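You operate a simulated robot arm through the tools that you are given. There is no shell and no other tool. Be economical: measure what you need, move in short steps, check, and stop when the job is done.

Carry out the task below with a simulated robot arm. There is one attempt and no reset: what you move stays moved.

## Task
Sort out the faults of the three bricks on the tunnel car's upper shelf.
Fine: The cracked one goes on the pit end of the narrow board on that shelf, the chipped one on its wall end, both lengthwise. Rub the burr off the rough one with the grip stone and put the stone back. Grip lightly, no knock or drop. The extractor is running against the dust: leave it on, and the brake too. Set down upright: grip stone.

It is judged by the outcome, as a careful person would: the job done as asked, and still so three seconds after it is handed in. It fails if anything else is knocked over, pushed out of place, dropped, spilled or broken.

## Robot
A 7-joint arm with a two-finger parallel gripper on a trunk, on a base that drives. Base frame: it is fixed to the floor where the robot stands at the start and does not move with it; the origin is under the middle of the robot, x ahead of it, y to its left, z up. Units: mm, rad, N and s.
With the tool pointing down near the work surface it reaches from about 380 to 880 mm from the robot's upright axis, wherever it stands. Its first joint turns from -2.897 to 2.897 rad. Places, roughly: board [800, 300, 1200]; extractor switch [-8700, 400, 800]; split brick [1250, 0, 1500]; tunnel car [1100, 0, 600]; wedge brick [1250, 250, 1500]. Payload 3.43 kg.
The TCP is the grasp point between the finger pads, 34 mm short of the fingertips. In the tool frame z runs along the fingers and y along their closing line. Largest opening 128 mm; finger width 24, thickness 12; the body of the gripper, 48 by 130 mm, starts 96 mm behind the TCP.
Orientation is that of the tool frame in the base frame, as a unit quaternion [x, y, z, w]. With the fingers straight down and closing along the base's y, the tool's x points along the base's -x, its y along +y and its z along -z.

## Interface
- The arm moves only by the tool apply_moves. Its argument "rows" is a list of rows, each a list of 7 numbers: the turn, a rotation vector about the tool's x, y, z in rad, then the shift along the tool's x, y, z in mm, then the gripper command, from -1 (shut) to 1 (fully open), values between in proportion. In form: [[rx, ry, rz, tx, ty, tz, gripper], ...]. A call has 1 to 12 rows; each row shifts and turns the commanded pose from where the row before left it, along the tool's axes as they then stand. A row lasts 0.2 s, in which the tool goes at most 50 mm and 0.15 rad; a call with a longer step from one row to the next is refused whole, and so is a gripper value outside its range. Where a pose cannot be reached the arm comes as near as it can. A force on the tool above 40 N (or 10 N above the force at the start of the call, whichever is more), or a blocked arm, ends the call early, and 0.2 s more pass. Each finger travels about 153 mm/s and halts on what it meets, pressing with about 41 N; the grip force reading is that of the motor and also rises with nothing between the fingers. The clock runs only during rows and for 0.2 s after the last one: add rows that do not move to give the fingers time. The reply holds the time, the measured pose of the TCP, the force on the tool along the base axes, the opening and the grip force, in the units named above and with some noise, with the torque about the TCP (base axes, N m) and any sound that the robot's microphone picked up, and new pictures: "pictures" is both (left out), scene, wrist or none.
- Cameras (640 x 400 px; columns grow to the right, rows downward): "scene" is now at [197.2, 0.8, 1577.1]; the picture's right is [0.09, -1.00, 0.00], its down [-0.54, -0.05, -0.84] and it looks along [0.84, 0.08, -0.54] (base axes); focal length 214 px, centre (320, 200). "wrist" rides on the gripper at [76, -11, -160] in the tool frame; the picture's right is [0.15, 0.99, 0.00], its down [-0.88, 0.13, -0.46] and it looks along [-0.45, 0.07, 0.89] (tool axes); focal length 234 px, centre (320, 200). There is no depth. A picture from a camera that has moved, and an enlarged one, comes with that camera's place and axes in the base frame and with its lens. The place of the scene camera against the robot may be out by one fixed shift of up to 12 mm in any direction.
- base_move(legs): drives the robot by 1 to 6 legs, each [ahead, turn to the left] in mm and rad, along the robot's own axes; the way and the turn of a leg run together, so that a leg with both is an arc; at most 1500 mm and 3.142 rad a leg. The arm and the cameras ride along, it lands a little off, and it stops where it bumps. It gives what a move gives, and a new picture of the scene camera.
- head_to(pan, tilt): turns the head with the scene camera to pan (to the left, within 2.304 rad either way) and tilt (down, from -0.506 to 1.204), counted from straight ahead of the robot. It gives what a move gives, and a new picture of the scene camera.
- zoom(camera, box): a new picture of the part [left, top, right, bottom] of that camera's present view, enlarged. It takes no simulated time.
- close_job(): hands the job in; it is judged then, once.

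Work in short steps. Places have to be worked out from the pictures, the camera data and where the tool is seen: move nearer, look again, correct. Check each grasp and each placing, and mend what went wrong. You have 120 turns and 260 pictures in all, those below and enlarged ones among them. Open the gripper and draw the arm clear of the work before you hand the job in, unless the task says otherwise; then end with one line.

The tools are called after "Request:" as a command line: name --pt "numbers of a row" for each row, then --argument value for the rest, lists and objects as JSON in quotes. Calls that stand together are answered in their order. apply_moves: Moves the arm, as the interface text tells. Its arguments: {"type":"object","properties":{"rows":{"type":"array"},"pictures":{"type":"string","enum":["both","scene","wrist","none"]}},"required":["rows"]} The other tools are called the same way: base_move (legs) drives the base; head_to (pan, tilt) turns the head that bears the scene camera; zoom (camera, box) takes an enlarged picture of a part of a camera's view; close_job () hands the job in.

At the start:

```text
time_s: 0.0
tool_pos: [471.4, -22.3, 1374.2]
ee_rot: [0.0, 1.0, 0.0, 0.001]
contact_force: [0.2, 0.4, 0.6]
wrist_torque: [-0.01, -0.01, -0.01]
finger_gap: 127.6
grasp_force: 0.1
robot x, y, heading: [-0.5, 1.5, 0.002]
head pan, tilt: [0.093, 0.569]
```

scene: 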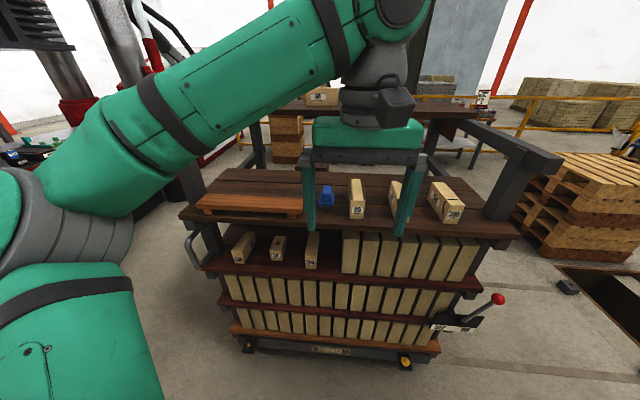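
wrist: 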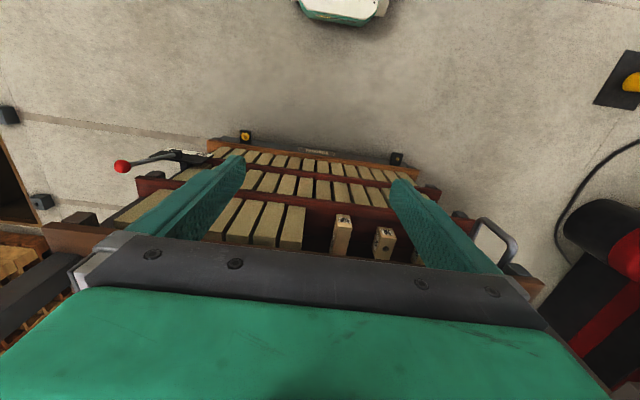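

The upper shelf shows a narrow board at left, a blue item (grip stone?) and three bricks. I zoom in to look at them.

Request:
zoom --camera "scene" --box '[180, 150, 340, 250]'

Request:
zoom --camera "scene" --box '[310, 160, 470, 260]'

Request:
zoom --camera "scene" --box '[260, 70, 500, 220]'

```text
4.00 times, centred on (260, 200) of scene
camera zoom: at [197.2, 0.8, 1577.1], right [0.09, -1.0, 0.0], down [-0.54, -0.05, -0.84], along [0.84, 0.08, -0.54], focal length 858 px, centre (560, 200)
```

zoom: 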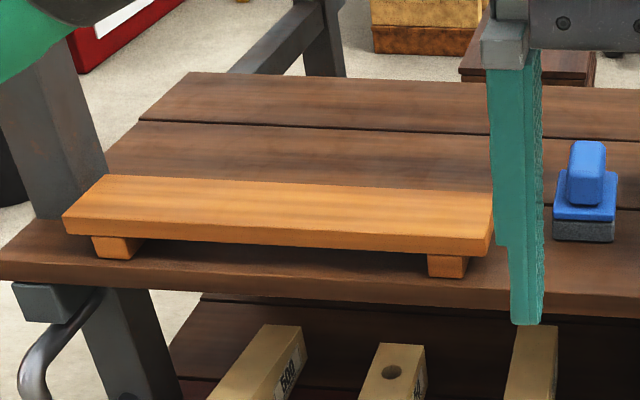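

```text
4.00 times, centred on (390, 210) of scene
camera zoom: at [197.2, 0.8, 1577.1], right [0.09, -1.0, 0.0], down [-0.54, -0.05, -0.84], along [0.84, 0.08, -0.54], focal length 858 px, centre (40, 160)
```

zoom: 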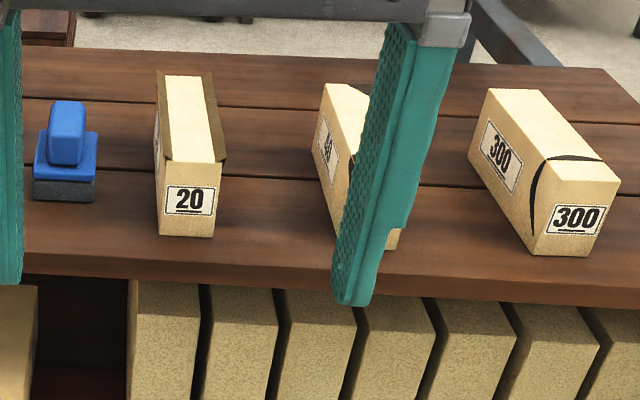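

```text
2.67 times, centred on (380, 145) of scene
camera zoom: at [197.2, 0.8, 1577.1], right [0.09, -1.0, 0.0], down [-0.54, -0.05, -0.84], along [0.84, 0.08, -0.54], focal length 572 px, centre (160, 347)
```

zoom: 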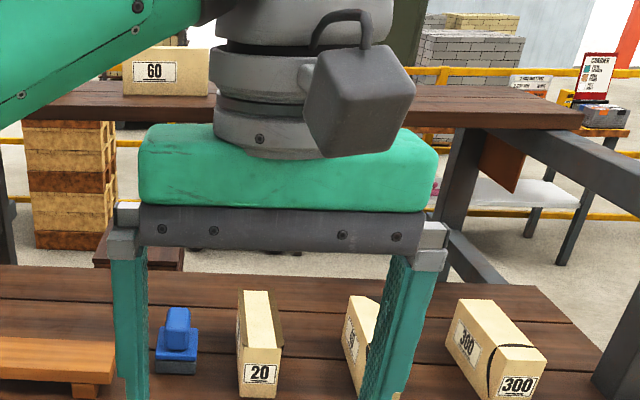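

Brick 300 looks cracked, 20 has flash along its edges, and 38 is hidden behind the finger. I look around to find the pit and the wall.

Request:
head_to --pan -0.9 --tilt 0.5

Request:
head_to --pan 1.1 --tilt 0.3

Request:
head_to --pan -0.05 --tilt 0.65

```text
time_s: 1.3
tool_pos: [471.0, -23.0, 1373.3]
ee_rot: [-0.001, 1.0, 0.0, 0.0]
contact_force: [0.2, -0.6, -0.5]
wrist_torque: [0.0, 0.0, 0.01]
finger_gap: 128.1
grasp_force: 0.1
robot x, y, heading: [2.3, 0.9, -0.0]
head pan, tilt: [-0.901, 0.499]
camera scene: at [164.9, -78.6, 1583.4], right [-0.78, -0.62, 0.0], down [-0.3, 0.37, -0.88], along [0.55, -0.69, -0.48], focal length 214 px, centre (320, 200)
```

scene: 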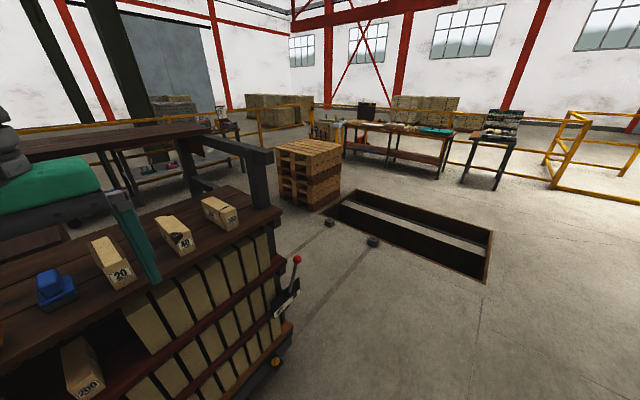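

```text
time_s: 3.2
tool_pos: [471.1, -22.2, 1373.3]
ee_rot: [-0.001, 1.0, 0.0, 0.0]
contact_force: [-0.4, 0.1, -0.8]
wrist_torque: [0.0, 0.03, 0.02]
finger_gap: 128.1
grasp_force: 0.0
robot x, y, heading: [1.3, 0.7, -0.0]
head pan, tilt: [1.1, 0.3]
camera scene: at [150.7, 75.8, 1601.8], right [0.89, -0.45, 0.0], down [-0.13, -0.26, -0.96], along [0.43, 0.85, -0.3], focal length 214 px, centre (320, 200)
```

scene: 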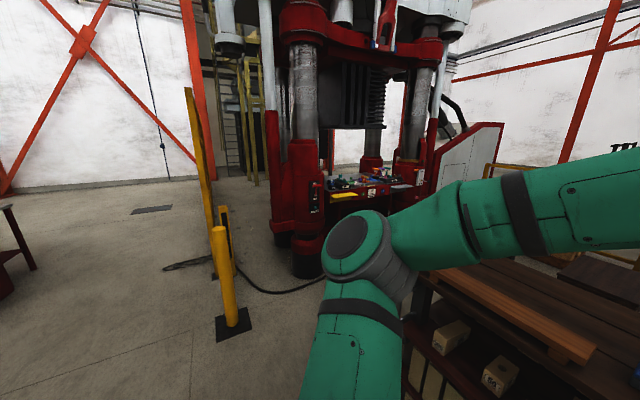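

```text
time_s: 4.6
tool_pos: [471.3, -22.9, 1373.9]
ee_rot: [0.0, 1.0, 0.0, 0.0]
contact_force: [0.0, 0.4, 0.2]
wrist_torque: [-0.04, -0.01, 0.01]
finger_gap: 128.2
grasp_force: 0.1
robot x, y, heading: [4.7, 0.7, 0.0]
head pan, tilt: [-0.051, 0.649]
camera scene: at [195.0, -11.7, 1570.1], right [-0.05, -1.0, 0.0], down [-0.6, 0.03, -0.8], along [0.8, -0.04, -0.6], focal length 214 px, centre (320, 200)
```

scene: 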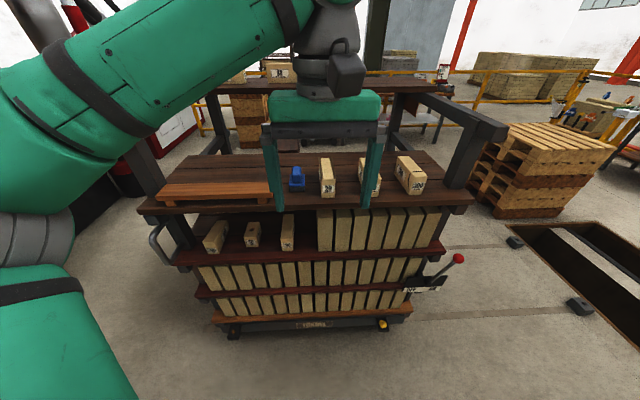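

The pit lies at the right (−y), the wall at the left (+y). Shelf top seems about z 1170. I reach the hand forward at its height to view the items from the wrist camera.

Request:
apply_moves --pt "0 0 0 -45 0 -10 1" --pt "0 0 0 -45 0 -10 1" --pt "0 0 0 -45 0 -10 1" --pt "0 0 0 -45 0 -10 1" --pt "0 0 0 -45 0 0 1" --pt "0 0 0 0 0 0 1" --pictures "both"

```text
time_s: 6.0
tool_pos: [702.3, -17.1, 1394.0]
ee_rot: [-0.001, 1.0, -0.011, -0.017]
contact_force: [0.0, -0.4, 0.0]
wrist_torque: [-0.01, -0.01, -0.05]
finger_gap: 128.0
grasp_force: 0.1
robot x, y, heading: [0.8, -2.4, 0.002]
head pan, tilt: [-0.051, 0.649]
camera scene: at [194.9, -11.8, 1570.1], right [-0.05, -1.0, 0.0], down [-0.6, 0.03, -0.8], along [0.8, -0.04, -0.6], focal length 214 px, centre (320, 200)
camera wrist: at [631.2, -24.9, 1555.0], right [-0.15, 0.99, -0.02], down [0.89, 0.14, 0.43], along [0.42, 0.05, -0.9], focal length 234 px, centre (320, 200)
```

scene: 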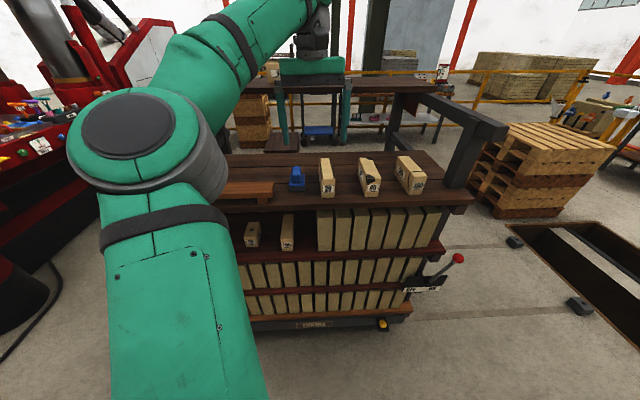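
wrist: 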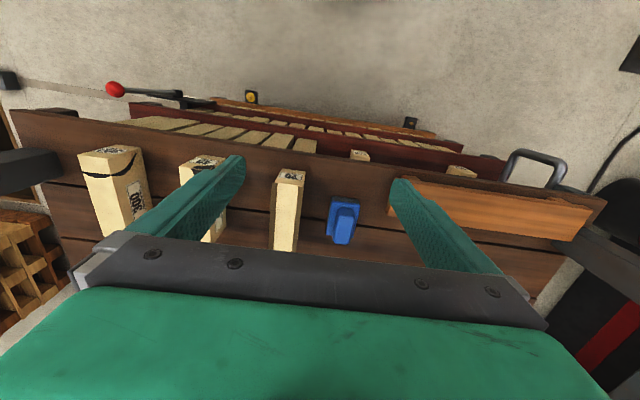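

Now a clear view from both cameras; zoom in on the bricks.

Request:
zoom --camera "wrist" --box '[60, 120, 380, 320]'

Request:
zoom --camera "scene" --box '[270, 140, 450, 252]'

Request:
zoom --camera "wrist" --box '[310, 120, 630, 320]'

```text
2.00 times, centred on (220, 220) of wrist
camera zoom: at [631.2, -24.9, 1555.0], right [-0.15, 0.99, -0.02], down [0.89, 0.14, 0.43], along [0.42, 0.05, -0.9], focal length 468 px, centre (520, 160)
```

zoom: 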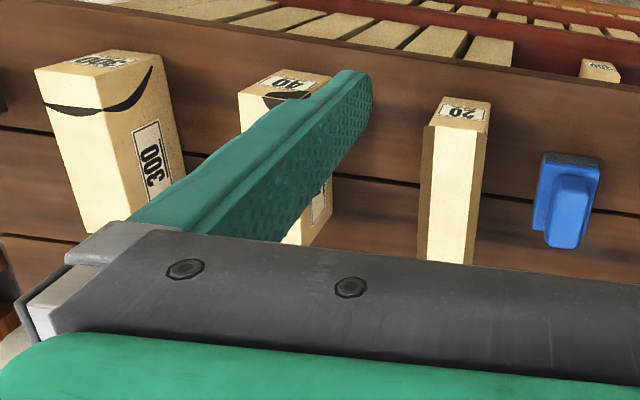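

```text
3.56 times, centred on (360, 196) of scene
camera zoom: at [194.9, -11.8, 1570.1], right [-0.05, -1.0, 0.0], down [-0.6, 0.03, -0.8], along [0.8, -0.04, -0.6], focal length 763 px, centre (178, 214)
```

zoom: 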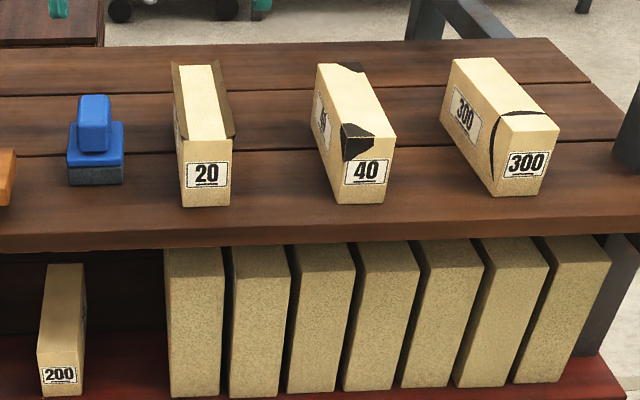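

```text
2.00 times, centred on (470, 220) of wrist
camera zoom: at [631.2, -24.9, 1555.0], right [-0.15, 0.99, -0.02], down [0.89, 0.14, 0.43], along [0.42, 0.05, -0.9], focal length 468 px, centre (20, 160)
```

zoom: 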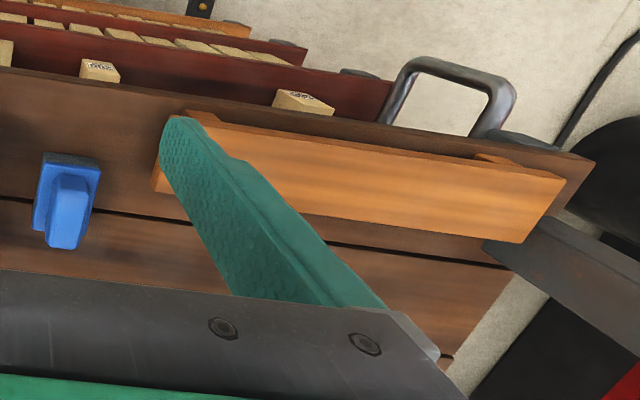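

Findings: 300 is cracked, 40 is chipped (two chips), 20 has the brown flash (burr) along both top edges; board spans about y 112–448, x 737–806. Items are at 840 mm range, so I drive 110 mm ahead for comfortable reach.

Request:
base_move --legs '[[110, 0]]'

```text
time_s: 7.2
tool_pos: [814.0, -19.1, 1392.1]
ee_rot: [-0.001, 1.0, -0.008, -0.017]
contact_force: [0.6, 1.1, -0.4]
wrist_torque: [-0.01, 0.0, 0.03]
finger_gap: 128.0
grasp_force: 0.1
robot x, y, heading: [115.0, 1.0, 0.006]
head pan, tilt: [-0.051, 0.649]
camera scene: at [307.4, -11.4, 1570.0], right [-0.05, -1.0, 0.0], down [-0.6, 0.03, -0.8], along [0.8, -0.04, -0.6], focal length 214 px, centre (320, 200)
```

scene: 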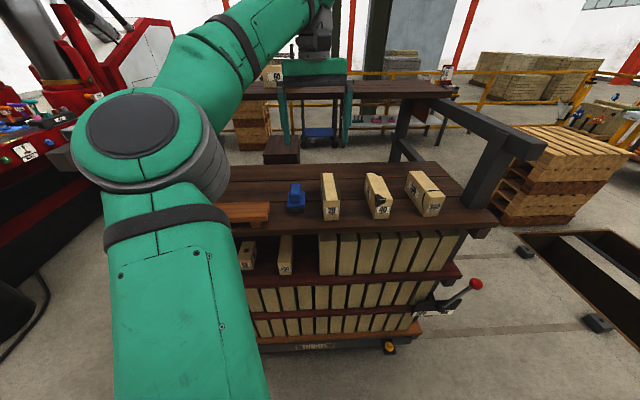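

I move the hand back and right so the wrist camera views the three bricks from above.

Request:
apply_moves --pt "0 0 0 40 -40 0 1" --pt "0 0 0 40 -40 0 1" --pt "0 0 0 30 -40 0 1" --pt "0 0 0 0 0 0 1" --pt "0 0 0 0 0 0 1" --pictures "both"

Request:
zoom --camera "wrist" --box '[160, 100, 480, 300]'

Request:
zoom --camera "scene" --box '[270, 150, 460, 269]'

```text
refused: row 1 steps farther than a row can; nothing moved
```

```text
2.00 times, centred on (320, 200) of wrist
camera zoom: at [744.2, -27.9, 1553.2], right [-0.15, 0.99, -0.01], down [0.9, 0.14, 0.42], along [0.42, 0.05, -0.91], focal length 468 px, centre (320, 200)
```

zoom: 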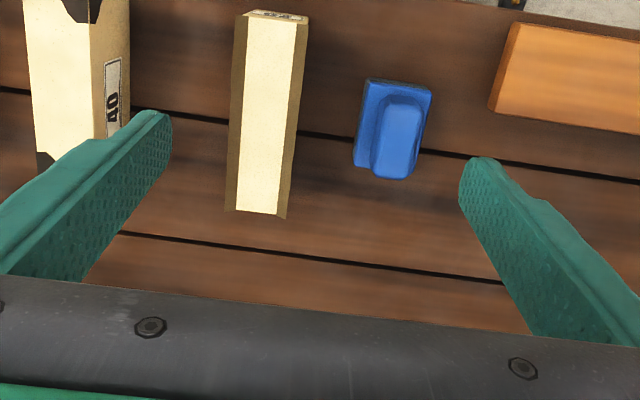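

```text
3.36 times, centred on (365, 210) of scene
camera zoom: at [307.4, -11.4, 1570.0], right [-0.05, -1.0, 0.0], down [-0.6, 0.03, -0.8], along [0.8, -0.04, -0.6], focal length 721 px, centre (169, 168)
```

zoom: 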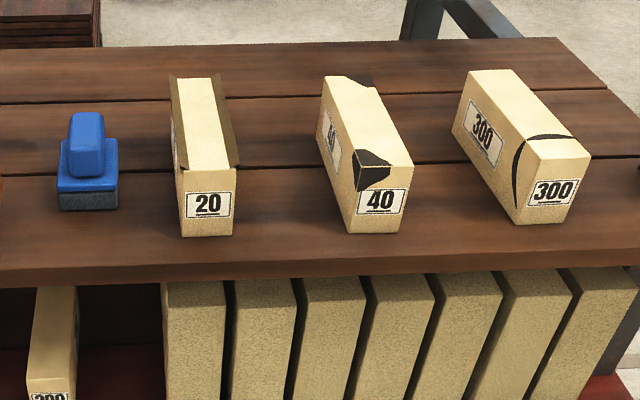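

Step was too long; same move in smaller steps.

Request:
apply_moves --pt "0 0 0 25 -35 0 1" --pt "0 0 0 25 -35 0 1" --pt "0 0 0 25 -35 0 1" --pt "0 0 0 25 -35 0 1" --pt "0 0 0 0 0 0 1" --pt "0 0 0 0 0 0 1" --pictures "wrist"

Request:
zoom --camera "wrist" --box '[160, 100, 480, 300]'

```text
time_s: 8.6
tool_pos: [712.8, -159.6, 1397.6]
ee_rot: [0.0, 1.0, -0.009, -0.017]
contact_force: [-1.3, 1.4, -0.8]
wrist_torque: [0.01, -0.01, -0.03]
finger_gap: 127.8
grasp_force: 0.0
robot x, y, heading: [111.6, -3.4, 0.004]
head pan, tilt: [-0.051, 0.649]
camera wrist: at [643.8, -166.9, 1559.4], right [-0.15, 0.99, -0.01], down [0.9, 0.14, 0.42], along [0.42, 0.05, -0.91], focal length 234 px, centre (320, 200)
```

wrist: 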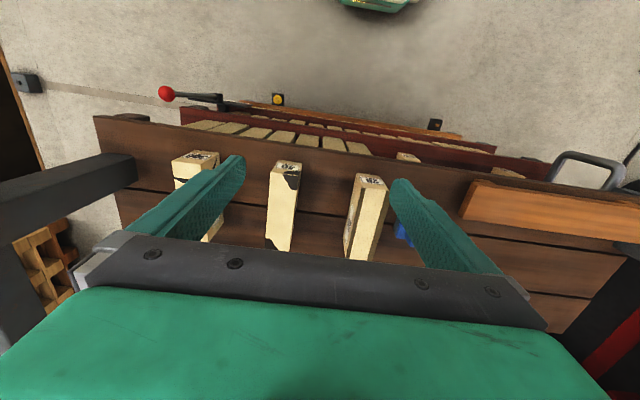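

```text
2.00 times, centred on (320, 200) of wrist
camera zoom: at [643.8, -166.9, 1559.4], right [-0.15, 0.99, -0.01], down [0.9, 0.14, 0.42], along [0.42, 0.05, -0.91], focal length 468 px, centre (320, 200)
```

zoom: 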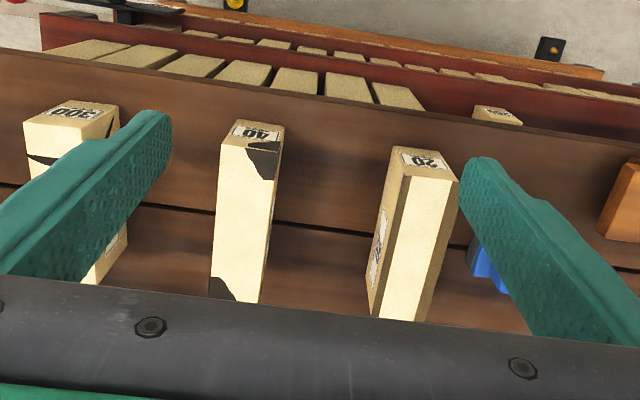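

The tool has a small tilt (~0.035 rad); I correct it and go above brick 40's centre, which I judge at about (838, −209), top near z 1220.

Request:
apply_moves --pt "-0.018 -0.034 0 0 0 0 1" --pt "0 0 0 -42 -16 0 1" --pt "0 0 0 -42 -17 0 1" --pt "0 0 0 -41 -16 0 1" --pt "0 0 0 0 0 45 1" --pt "0 0 0 0 0 25 1" --pt "0 0 0 0 0 0 1" --pt "0 0 0 0 0 0 1" --pictures "both"

Request:
zoom --camera "scene" --box '[300, 130, 460, 230]'

```text
time_s: 10.4
tool_pos: [838.8, -207.9, 1329.4]
ee_rot: [-0.001, 1.0, 0.001, 0.0]
contact_force: [-0.4, -1.2, 0.1]
wrist_torque: [0.07, 0.04, -0.01]
finger_gap: 128.0
grasp_force: 0.0
robot x, y, heading: [113.4, -0.2, 0.004]
head pan, tilt: [-0.051, 0.649]
camera scene: at [308.2, -11.3, 1570.1], right [-0.05, -1.0, 0.0], down [-0.6, 0.03, -0.8], along [0.8, -0.04, -0.6], focal length 214 px, centre (320, 200)
camera wrist: at [764.1, -218.6, 1486.7], right [-0.15, 0.99, 0.0], down [0.88, 0.13, 0.46], along [0.45, 0.07, -0.89], focal length 234 px, centre (320, 200)
```

scene: 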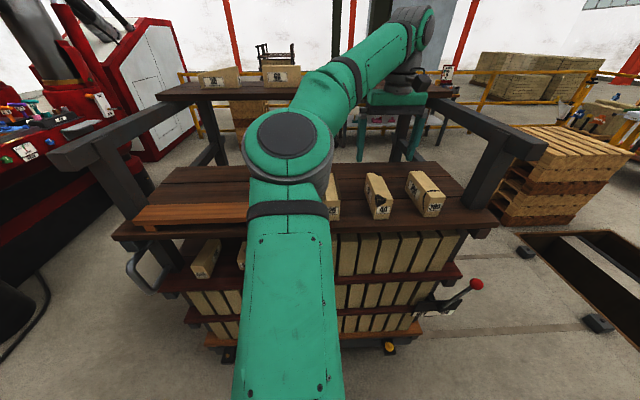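
wrist: 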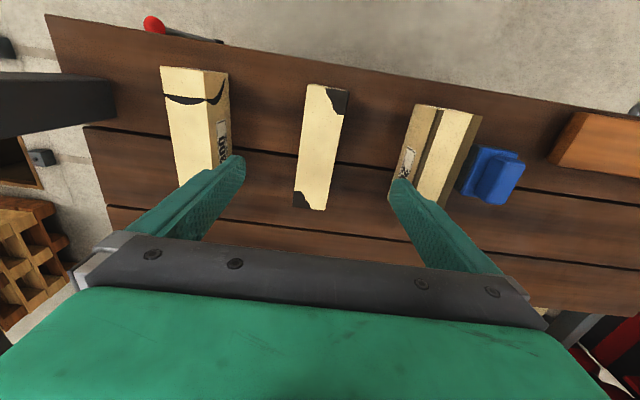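

```text
4.00 times, centred on (380, 180) of scene
camera zoom: at [308.2, -11.3, 1570.1], right [-0.05, -1.0, 0.0], down [-0.6, 0.03, -0.8], along [0.8, -0.04, -0.6], focal length 858 px, centre (80, 280)
```

zoom: 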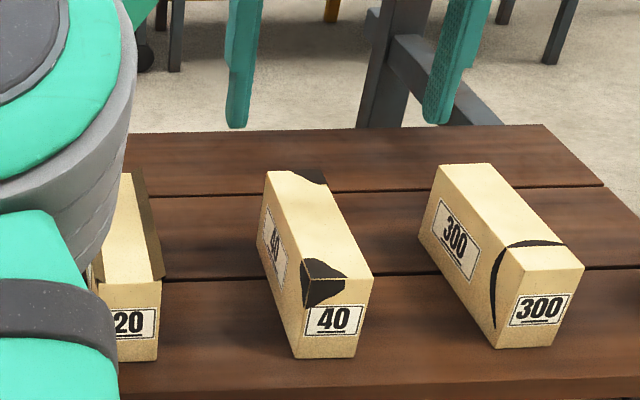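

Brick 40's centre is confirmed near (841, −207); the fingers straddle it. I narrow the opening and descend in two stages, checking height.

Request:
apply_moves --pt "0 0 0 -2 0 25 0.3" --pt "0 0 0 0 0 30 0.3" --pt "0 0 0 0 0 30 0.3" --pt "0 0 0 0 0 25 0.3" --pt "0 0 0 0 0 0 0.3" --pt "0 0 0 0 0 0 0.3" --pictures "both"

Request:
zoom --camera "scene" --box '[300, 130, 460, 230]'

```text
time_s: 11.8
tool_pos: [842.4, -210.6, 1218.2]
ee_rot: [0.001, 1.0, 0.0, 0.0]
contact_force: [-0.5, -0.2, 0.1]
wrist_torque: [-0.01, -0.01, 0.02]
finger_gap: 83.2
grasp_force: 0.0
robot x, y, heading: [112.8, 3.0, 0.003]
head pan, tilt: [-0.051, 0.649]
camera scene: at [307.4, -11.5, 1570.0], right [-0.05, -1.0, 0.0], down [-0.6, 0.03, -0.8], along [0.8, -0.04, -0.6], focal length 214 px, centre (320, 200)
camera wrist: at [766.3, -220.0, 1375.7], right [-0.15, 0.99, 0.0], down [0.88, 0.13, 0.46], along [0.45, 0.07, -0.89], focal length 234 px, centre (320, 200)
```

scene: 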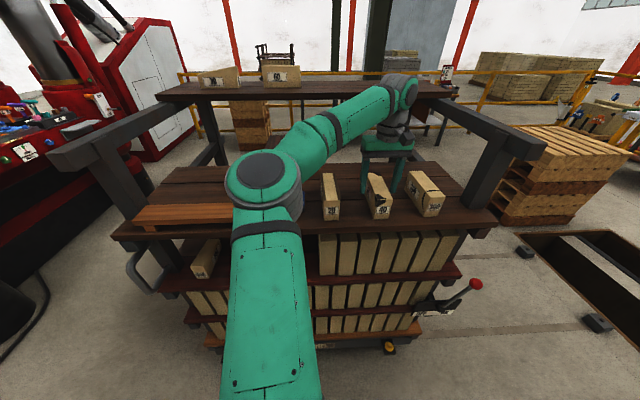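
wrist: 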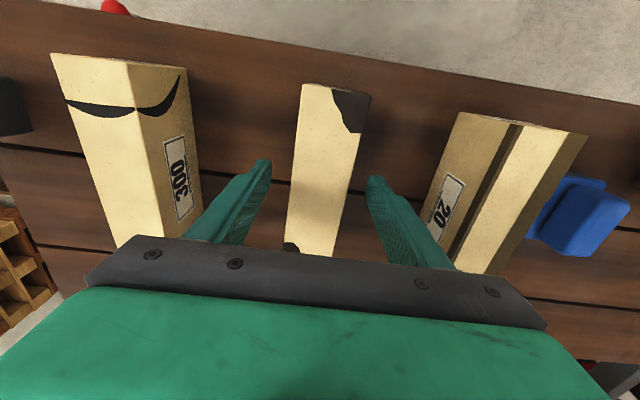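

```text
4.00 times, centred on (380, 180) of scene
camera zoom: at [307.4, -11.5, 1570.0], right [-0.05, -1.0, 0.0], down [-0.6, 0.03, -0.8], along [0.8, -0.04, -0.6], focal length 858 px, centre (80, 280)
```

zoom: 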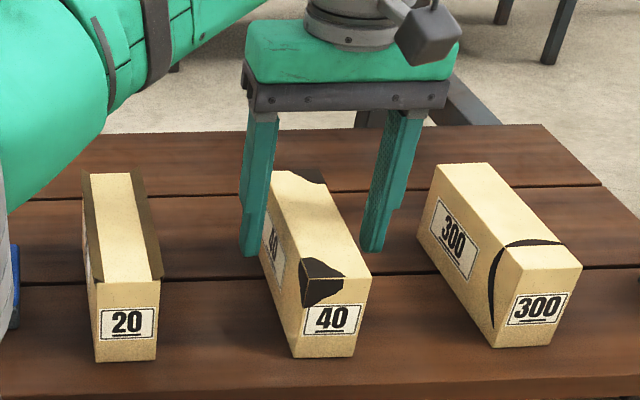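

Brick top is about z 1210, shelf about 1140. I lower 30 mm more and close gently to just below its ~44 mm width.

Request:
apply_moves --pt "0 0 0 0 0 15 0.3" --pt "0 0 0 0 2 15 0.1" --pt "0 0 0 0 0 0 -0.1" --pt "0 0 0 0 0 0 -0.2" --pt "0 0 0 0 0 0 -0.28" --pt "0 0 0 0 0 0 -0.33" --pt "0 0 0 0 0 0 -0.33" --pictures "wrist"

```text
time_s: 13.4
tool_pos: [841.3, -208.2, 1187.6]
ee_rot: [0.0, 1.0, 0.001, 0.0]
contact_force: [-0.6, -1.4, 0.1]
wrist_torque: [-0.19, -0.18, -0.15]
finger_gap: 44.9
grasp_force: 21.9
robot x, y, heading: [109.8, -0.3, 0.001]
head pan, tilt: [-0.051, 0.649]
camera wrist: at [765.9, -218.2, 1346.0], right [-0.15, 0.99, 0.0], down [0.88, 0.13, 0.46], along [0.45, 0.07, -0.89], focal length 234 px, centre (320, 200)
```

wrist: 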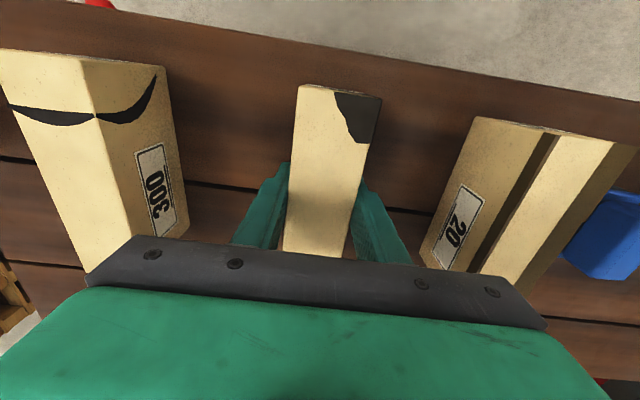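

Gripped at 44.9 mm, 22 N. A slow trial lift.

Request:
apply_moves --pt "0 0 0 0 0 -4 -0.34" --pt "0 0 0 0 0 -6 -0.34" --pt "0 0 0 0 0 -10 -0.34" --pt "0 0 0 0 0 -10 -0.34" --pt "0 0 0 0 0 0 -0.34" --pictures "both"

Request:
zoom --camera "scene" --box '[300, 130, 460, 230]'

```text
time_s: 14.6
tool_pos: [842.4, -207.5, 1218.8]
ee_rot: [-0.001, 1.0, 0.002, 0.0]
contact_force: [0.1, 0.8, -5.4]
wrist_torque: [0.01, 0.04, -0.01]
finger_gap: 45.0
grasp_force: 22.5
robot x, y, heading: [110.5, 1.1, 0.003]
head pan, tilt: [-0.051, 0.649]
camera scene: at [307.5, -11.5, 1570.0], right [-0.05, -1.0, 0.0], down [-0.6, 0.03, -0.8], along [0.8, -0.04, -0.6], focal length 214 px, centre (320, 200)
camera wrist: at [766.0, -217.9, 1376.7], right [-0.15, 0.99, 0.0], down [0.88, 0.13, 0.46], along [0.45, 0.07, -0.89], focal length 234 px, centre (320, 200)
```

scene: 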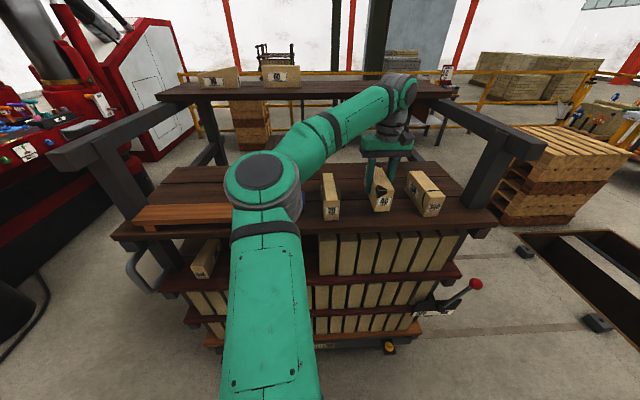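
wrist: 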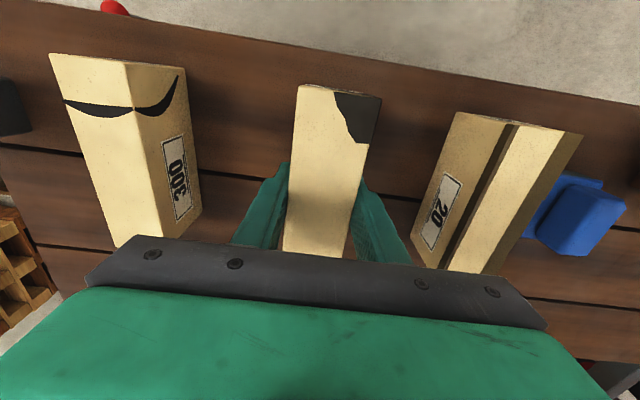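

```text
4.00 times, centred on (380, 180) of scene
camera zoom: at [307.5, -11.5, 1570.0], right [-0.05, -1.0, 0.0], down [-0.6, 0.03, -0.8], along [0.8, -0.04, -0.6], focal length 858 px, centre (80, 280)
```

zoom: 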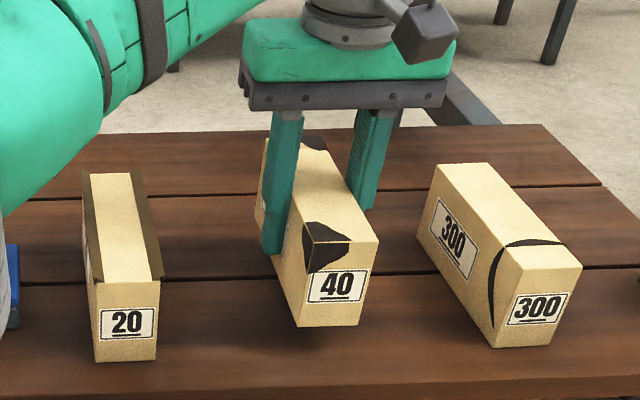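

Brick 40 is held steady (5.4 N). I lift it high and carry it left toward the board, viewing the board from above.

Request:
apply_moves --pt "0 0 0 0 0 -35 -0.34" --pt "0 0 0 0 0 -45 -0.34" --pt "0 0 0 8 30 -20 -0.34" --pt "0 0 0 8 40 0 -0.34" --pt "0 0 0 8 40 0 -0.34" --pt "0 0 0 8 40 0 -0.34" --pt "0 0 0 8 40 0 -0.34" --pt "0 0 0 10 40 0 -0.34" --pt "0 0 0 10 40 0 -0.34" --pt "0 0 0 10 40 0 -0.34" --pt "0 0 0 0 30 0 -0.34" --pt "0 0 0 0 0 0 -0.34" --pictures "both"

Request:
zoom --camera "wrist" --box '[260, 40, 580, 240]'

```text
time_s: 17.2
tool_pos: [771.4, 134.4, 1319.8]
ee_rot: [0.0, 1.0, 0.0, 0.0]
contact_force: [-0.4, 0.1, -5.1]
wrist_torque: [0.03, 0.05, 0.01]
finger_gap: 44.9
grasp_force: 21.4
robot x, y, heading: [113.6, -0.6, -0.002]
head pan, tilt: [-0.051, 0.649]
camera scene: at [307.6, -11.4, 1570.0], right [-0.05, -1.0, 0.0], down [-0.6, 0.03, -0.8], along [0.8, -0.04, -0.6], focal length 214 px, centre (320, 200)
camera wrist: at [695.9, 123.5, 1477.2], right [-0.15, 0.99, 0.0], down [0.88, 0.13, 0.46], along [0.45, 0.07, -0.89], focal length 234 px, centre (320, 200)
```

scene: 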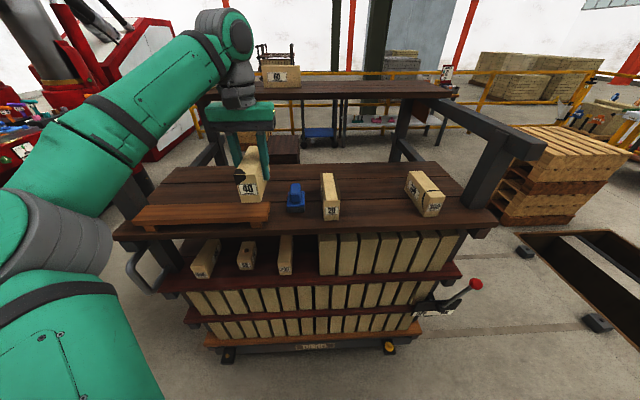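
wrist: 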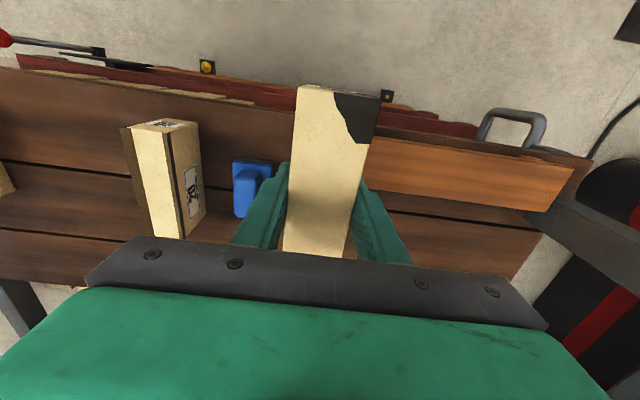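

```text
2.00 times, centred on (420, 140) of wrist
camera zoom: at [695.9, 123.5, 1477.2], right [-0.15, 0.99, 0.0], down [0.88, 0.13, 0.46], along [0.45, 0.07, -0.89], focal length 468 px, centre (120, 320)
```

zoom: 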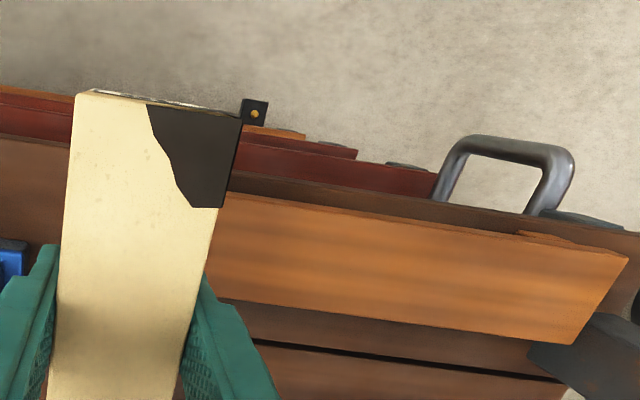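

Board top estimated: x 744–815, y 122–474, z about 1182. I turn the brick 90° CCW in place over the shelf.

Request:
apply_moves --pt "0 0 -0.143 0 0 0 -0.34" --pt "0 0 -0.143 0 0 0 -0.34" --pt "0 0 -0.143 0 0 0 -0.34" --pt "0 0 -0.143 0 0 0 -0.34" --pt "0 0 -0.143 0 0 0 -0.34" --pt "0 0 -0.143 0 0 0 -0.34" --pt "0 0 -0.143 0 0 0 -0.34" --pt "0 0 -0.143 0 0 0 -0.34" --pt "0 0 -0.143 0 0 0 -0.34" --pt "0 0 -0.143 0 0 0 -0.34" --pt "0 0 -0.1408 0 0 0 -0.34" --pt "0 0 0 0 0 0 -0.34" --pictures "both"

Request:
zoom --camera "wrist" --box '[160, 0, 480, 200]'

Request:
zoom --camera "scene" --box '[110, 130, 310, 255]'

```text
time_s: 19.8
tool_pos: [771.0, 134.1, 1318.4]
ee_rot: [0.708, -0.706, 0.0, -0.001]
contact_force: [1.5, 0.2, -3.9]
wrist_torque: [-0.06, 0.04, 0.01]
finger_gap: 44.8
grasp_force: 22.8
robot x, y, heading: [109.0, -1.9, 0.004]
head pan, tilt: [-0.051, 0.649]
camera scene: at [308.7, -11.2, 1570.0], right [-0.05, -1.0, 0.0], down [-0.6, 0.03, -0.8], along [0.8, -0.04, -0.61], focal length 214 px, centre (320, 200)
camera wrist: at [783.9, 58.8, 1476.5], right [-0.99, -0.15, 0.0], down [-0.13, 0.88, 0.46], along [-0.07, 0.45, -0.89], focal length 234 px, centre (320, 200)
```

scene: 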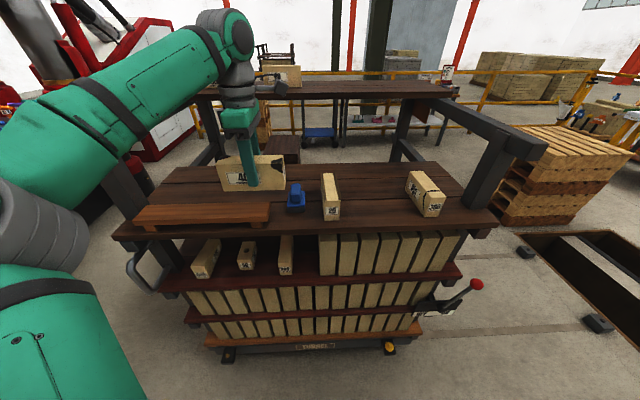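
wrist: 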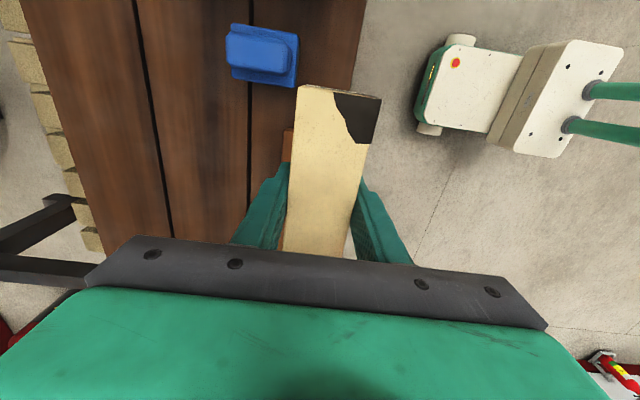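

```text
2.00 times, centred on (320, 100) of wrist
camera zoom: at [783.9, 58.8, 1476.5], right [-0.99, -0.15, 0.0], down [-0.13, 0.88, 0.46], along [-0.07, 0.45, -0.89], focal length 468 px, centre (320, 400)
```

zoom: 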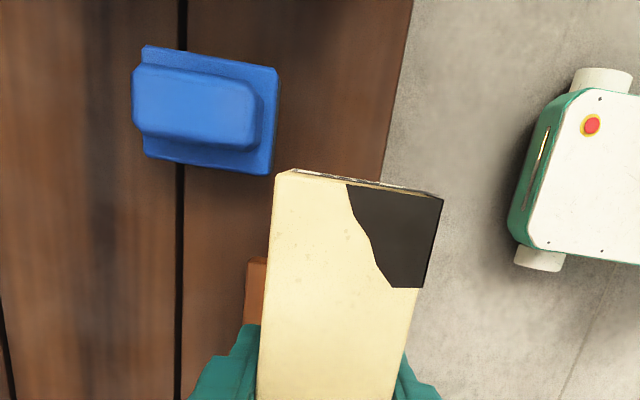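

```text
3.20 times, centred on (210, 192) of scene
camera zoom: at [308.7, -11.2, 1570.0], right [-0.05, -1.0, 0.0], down [-0.6, 0.03, -0.8], along [0.8, -0.04, -0.61], focal length 686 px, centre (672, 224)
```

zoom: 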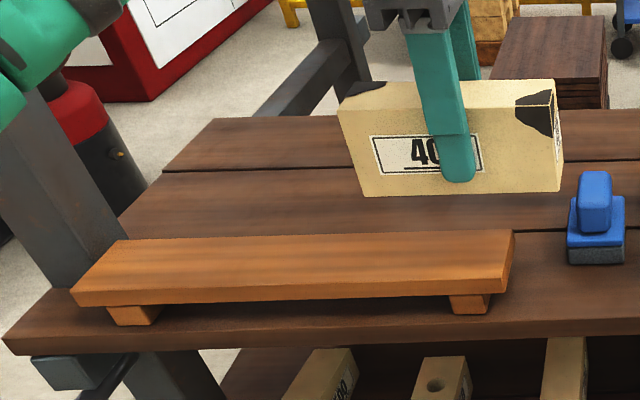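

The brick is now lengthwise with the board. Scene triangulation agrees: board x 740–815, y 121–473. I move toward the wall end, pausing to check clearance to the frame post.

Request:
apply_moves --pt "0 0 0 -30 -2 0 -0.34" --pt "0 0 0 -40 -2 0 -0.34" --pt "0 0 0 -40 -3 0 -0.34" --pt "0 0 0 -40 0 0 -0.34" --pt "0 0 0 -40 0 0 -0.34" --pt "0 0 0 0 0 0 -0.34" --pictures "both"

Request:
zoom --camera "scene" --box '[50, 90, 290, 240]'

```text
time_s: 21.2
tool_pos: [777.2, 323.0, 1317.7]
ee_rot: [0.707, -0.707, -0.001, 0.0]
contact_force: [-0.2, -0.2, -5.6]
wrist_torque: [0.01, 0.0, 0.07]
finger_gap: 44.8
grasp_force: 22.0
robot x, y, heading: [110.6, -1.6, 0.002]
head pan, tilt: [-0.051, 0.649]
camera scene: at [307.4, -11.3, 1570.0], right [-0.05, -1.0, 0.0], down [-0.6, 0.03, -0.8], along [0.8, -0.04, -0.6], focal length 214 px, centre (320, 200)
camera wrist: at [788.6, 247.5, 1475.9], right [-0.99, -0.15, 0.0], down [-0.13, 0.88, 0.46], along [-0.07, 0.45, -0.89], focal length 234 px, centre (320, 200)
```

scene: 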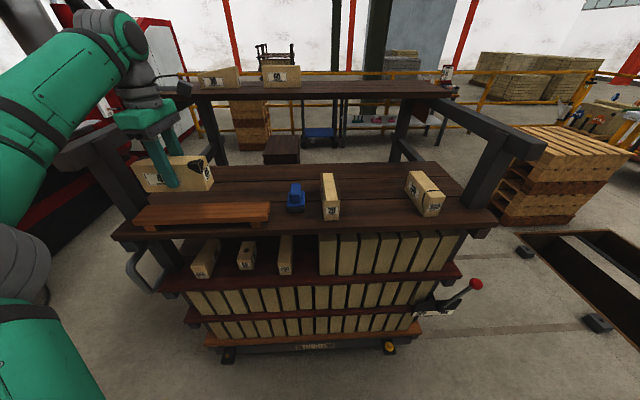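
wrist: 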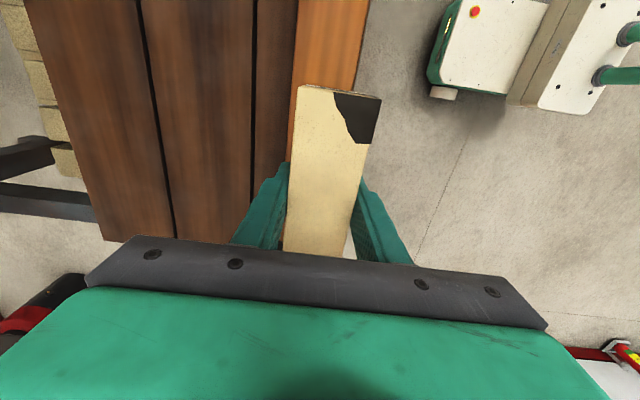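

```text
2.67 times, centred on (170, 165) of scene
camera zoom: at [307.4, -11.3, 1570.0], right [-0.05, -1.0, 0.0], down [-0.6, 0.03, -0.8], along [0.8, -0.04, -0.6], focal length 572 px, centre (720, 293)
```

zoom: 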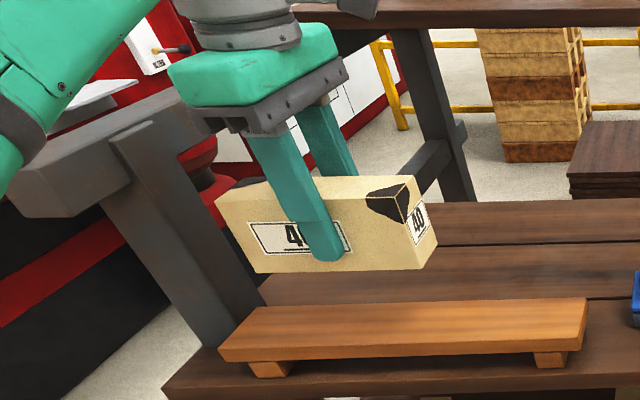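

Clearance to the frame is fine (post at y≈525). I go to y≈383 and lower to about 25 mm above the board.

Request:
apply_moves --pt "0 0 0 -30 -1 0 -0.34" --pt "0 0 0 -30 0 0 -0.34" --pt "0 0 0 0 0 20 -0.34" --pt "0 0 0 0 0 25 -0.34" --pt "0 0 0 0 0 15 -0.34" --pt "0 0 0 0 0 0 -0.34" --pictures "both"

Request:
zoom --camera "scene" --box '[80, 130, 280, 255]'

```text
time_s: 22.6
tool_pos: [778.5, 381.6, 1257.9]
ee_rot: [-0.707, 0.707, 0.0, 0.0]
contact_force: [0.5, -0.1, -4.8]
wrist_torque: [-0.04, -0.03, -0.01]
finger_gap: 44.8
grasp_force: 22.4
robot x, y, heading: [110.1, -1.7, 0.003]
head pan, tilt: [-0.051, 0.649]
camera scene: at [307.4, -11.2, 1570.0], right [-0.05, -1.0, 0.0], down [-0.6, 0.03, -0.8], along [0.8, -0.04, -0.6], focal length 214 px, centre (320, 200)
camera wrist: at [790.9, 307.7, 1416.1], right [-0.99, -0.15, 0.0], down [-0.13, 0.88, 0.46], along [-0.07, 0.45, -0.89], focal length 234 px, centre (320, 200)
```

scene: 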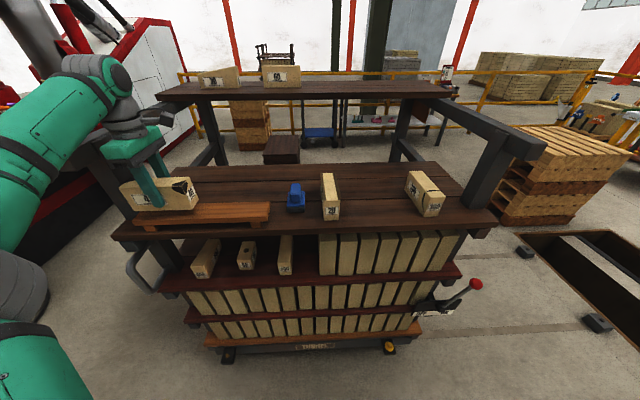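
wrist: 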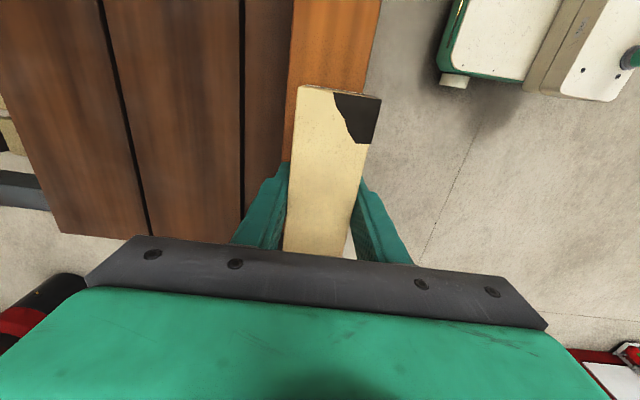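

```text
3.20 times, centred on (180, 192) of scene
camera zoom: at [307.4, -11.2, 1570.0], right [-0.05, -1.0, 0.0], down [-0.6, 0.03, -0.8], along [0.8, -0.04, -0.6], focal length 686 px, centre (768, 224)
```

zoom: 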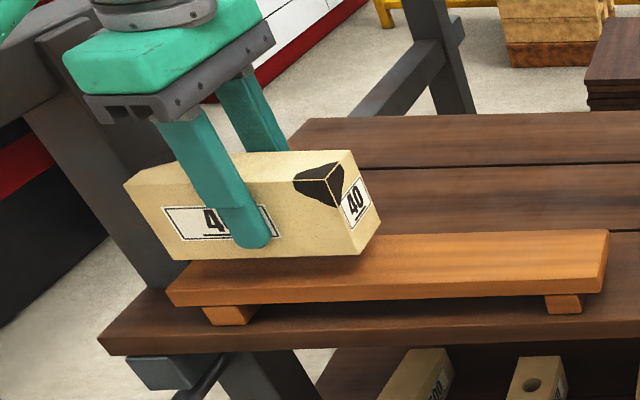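

Alignment looks good. I lower slowly, watching for the weight to unload.

Request:
apply_moves --pt "0 0 0 0 0 6 -0.34" --pt "0 0 0 0 0 6 -0.34" --pt "0 0 0 0 0 4 -0.34" --pt "0 0 0 0 0 2 -0.34" --pt "0 0 0 0 0 2 -0.34" --pt "0 0 0 0 0 2 -0.34" --pt "0 0 0 0 0 0 -0.34" --pictures "scene"

Request:
zoom --camera "scene" --box '[100, 160, 228, 240]'

```text
time_s: 24.2
tool_pos: [779.5, 383.7, 1236.5]
ee_rot: [-0.707, 0.707, 0.001, 0.001]
contact_force: [-1.1, 1.2, -5.0]
wrist_torque: [0.0, 0.01, 0.0]
finger_gap: 44.9
grasp_force: 22.1
robot x, y, heading: [109.5, 4.0, 0.001]
head pan, tilt: [-0.051, 0.649]
camera scene: at [307.4, -11.2, 1570.0], right [-0.05, -1.0, 0.0], down [-0.6, 0.03, -0.8], along [0.8, -0.04, -0.6], focal length 214 px, centre (320, 200)
```

scene: 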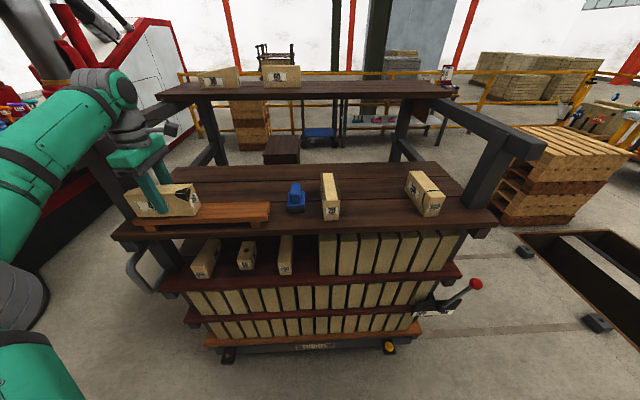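

```text
5.00 times, centred on (164, 200) of scene
camera zoom: at [307.4, -11.2, 1570.0], right [-0.05, -1.0, 0.0], down [-0.6, 0.03, -0.8], along [0.8, -0.04, -0.6], focal length 1072 px, centre (1100, 200)
```

zoom: 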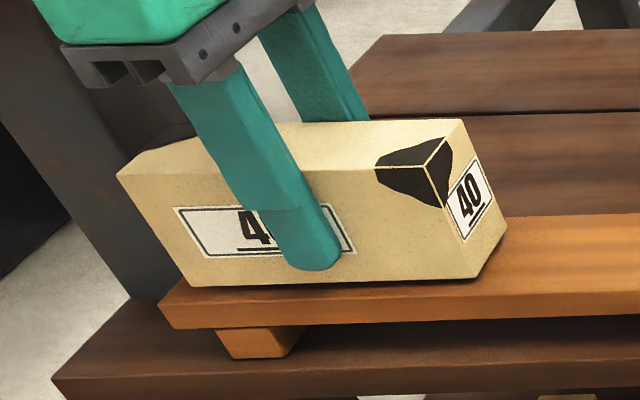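

Just a few mm left; continue in 1.5 mm steps.

Request:
apply_moves --pt "0 0 0 0 -3 0 -0.34" --pt "0 0 0 0 0 1.5 -0.34" --pt "0 0 0 0 0 1.5 -0.34" --pt "0 0 0 0 0 1.5 -0.34" --pt "0 0 0 0 0 0 -0.34" --pictures "none"

```text
time_s: 25.4
tool_pos: [782.1, 383.7, 1232.9]
ee_rot: [-0.707, 0.707, 0.001, 0.0]
contact_force: [-0.5, 0.5, -4.0]
wrist_torque: [-0.02, 0.0, 0.04]
finger_gap: 44.9
grasp_force: 22.0
robot x, y, heading: [110.7, 2.1, 0.004]
head pan, tilt: [-0.051, 0.649]
```

Still carrying the weight; continue.

Request:
apply_moves --pt "0 0 0 0 0 1.5 -0.34" --pt "0 0 0 0 0 1 -0.34" --pt "0 0 0 0 0 0 -0.34" --pictures "none"

```text
time_s: 26.2
tool_pos: [781.8, 383.5, 1231.2]
ee_rot: [-0.707, 0.707, 0.0, 0.001]
contact_force: [3.5, 1.1, 17.2]
wrist_torque: [0.06, 0.27, 0.03]
finger_gap: 45.0
grasp_force: 22.6
robot x, y, heading: [113.5, 0.9, 0.001]
head pan, tilt: [-0.051, 0.649]
```

Contact (17 N up). I ease up 1 mm and open gently.

Request:
apply_moves --pt "0 0 0 0 0 -0.8 -0.34" --pt "0 0 0 0 0 0 -0.31" --pt "0 0 0 0 0 0 -0.25" --pt "0 0 0 0 0 0 -0.1" --pt "0 0 0 0 0 0 0.1" --pt "0 0 0 0 0 0 0.1" --pictures "both"

Request:
zoom --camera "scene" --box '[100, 160, 228, 240]'

```text
time_s: 27.6
tool_pos: [781.7, 383.8, 1230.7]
ee_rot: [0.707, -0.707, 0.0, -0.001]
contact_force: [0.7, -0.9, 0.0]
wrist_torque: [-0.04, 0.01, 0.0]
finger_gap: 70.7
grasp_force: 0.1
robot x, y, heading: [112.5, 2.4, 0.002]
head pan, tilt: [-0.051, 0.649]
camera scene: at [307.2, -11.3, 1570.0], right [-0.05, -1.0, 0.0], down [-0.6, 0.03, -0.8], along [0.8, -0.04, -0.6], focal length 214 px, centre (320, 200)
camera wrist: at [793.3, 308.3, 1388.9], right [-0.99, -0.15, 0.0], down [-0.13, 0.88, 0.46], along [-0.07, 0.45, -0.89], focal length 234 px, centre (320, 200)
```

scene: 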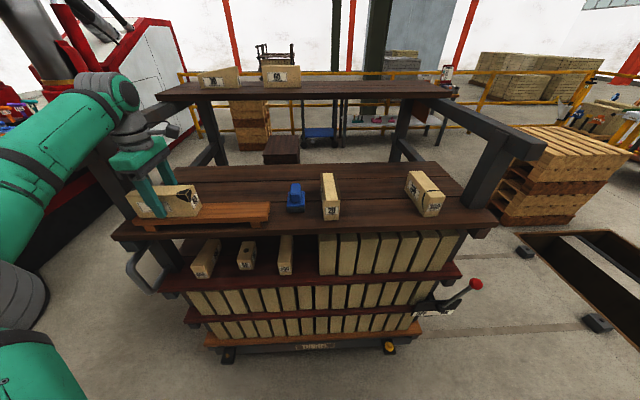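
wrist: 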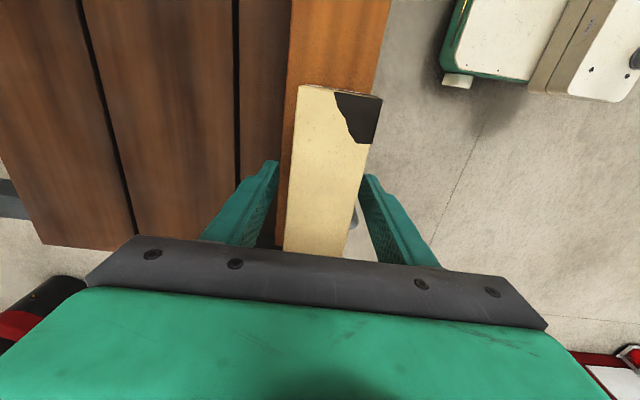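

```text
5.00 times, centred on (164, 200) of scene
camera zoom: at [307.2, -11.3, 1570.0], right [-0.05, -1.0, 0.0], down [-0.6, 0.03, -0.8], along [0.8, -0.04, -0.6], focal length 1072 px, centre (1100, 200)
```

zoom: 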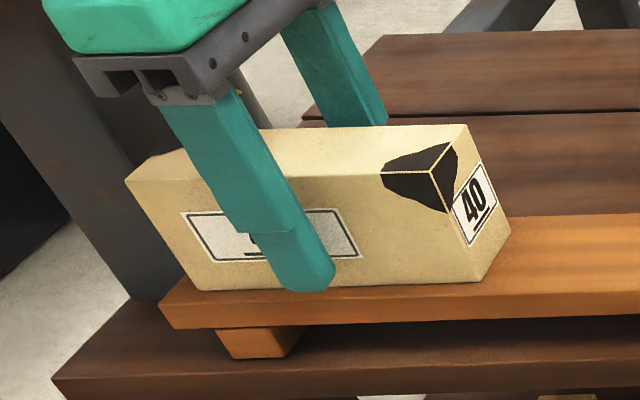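

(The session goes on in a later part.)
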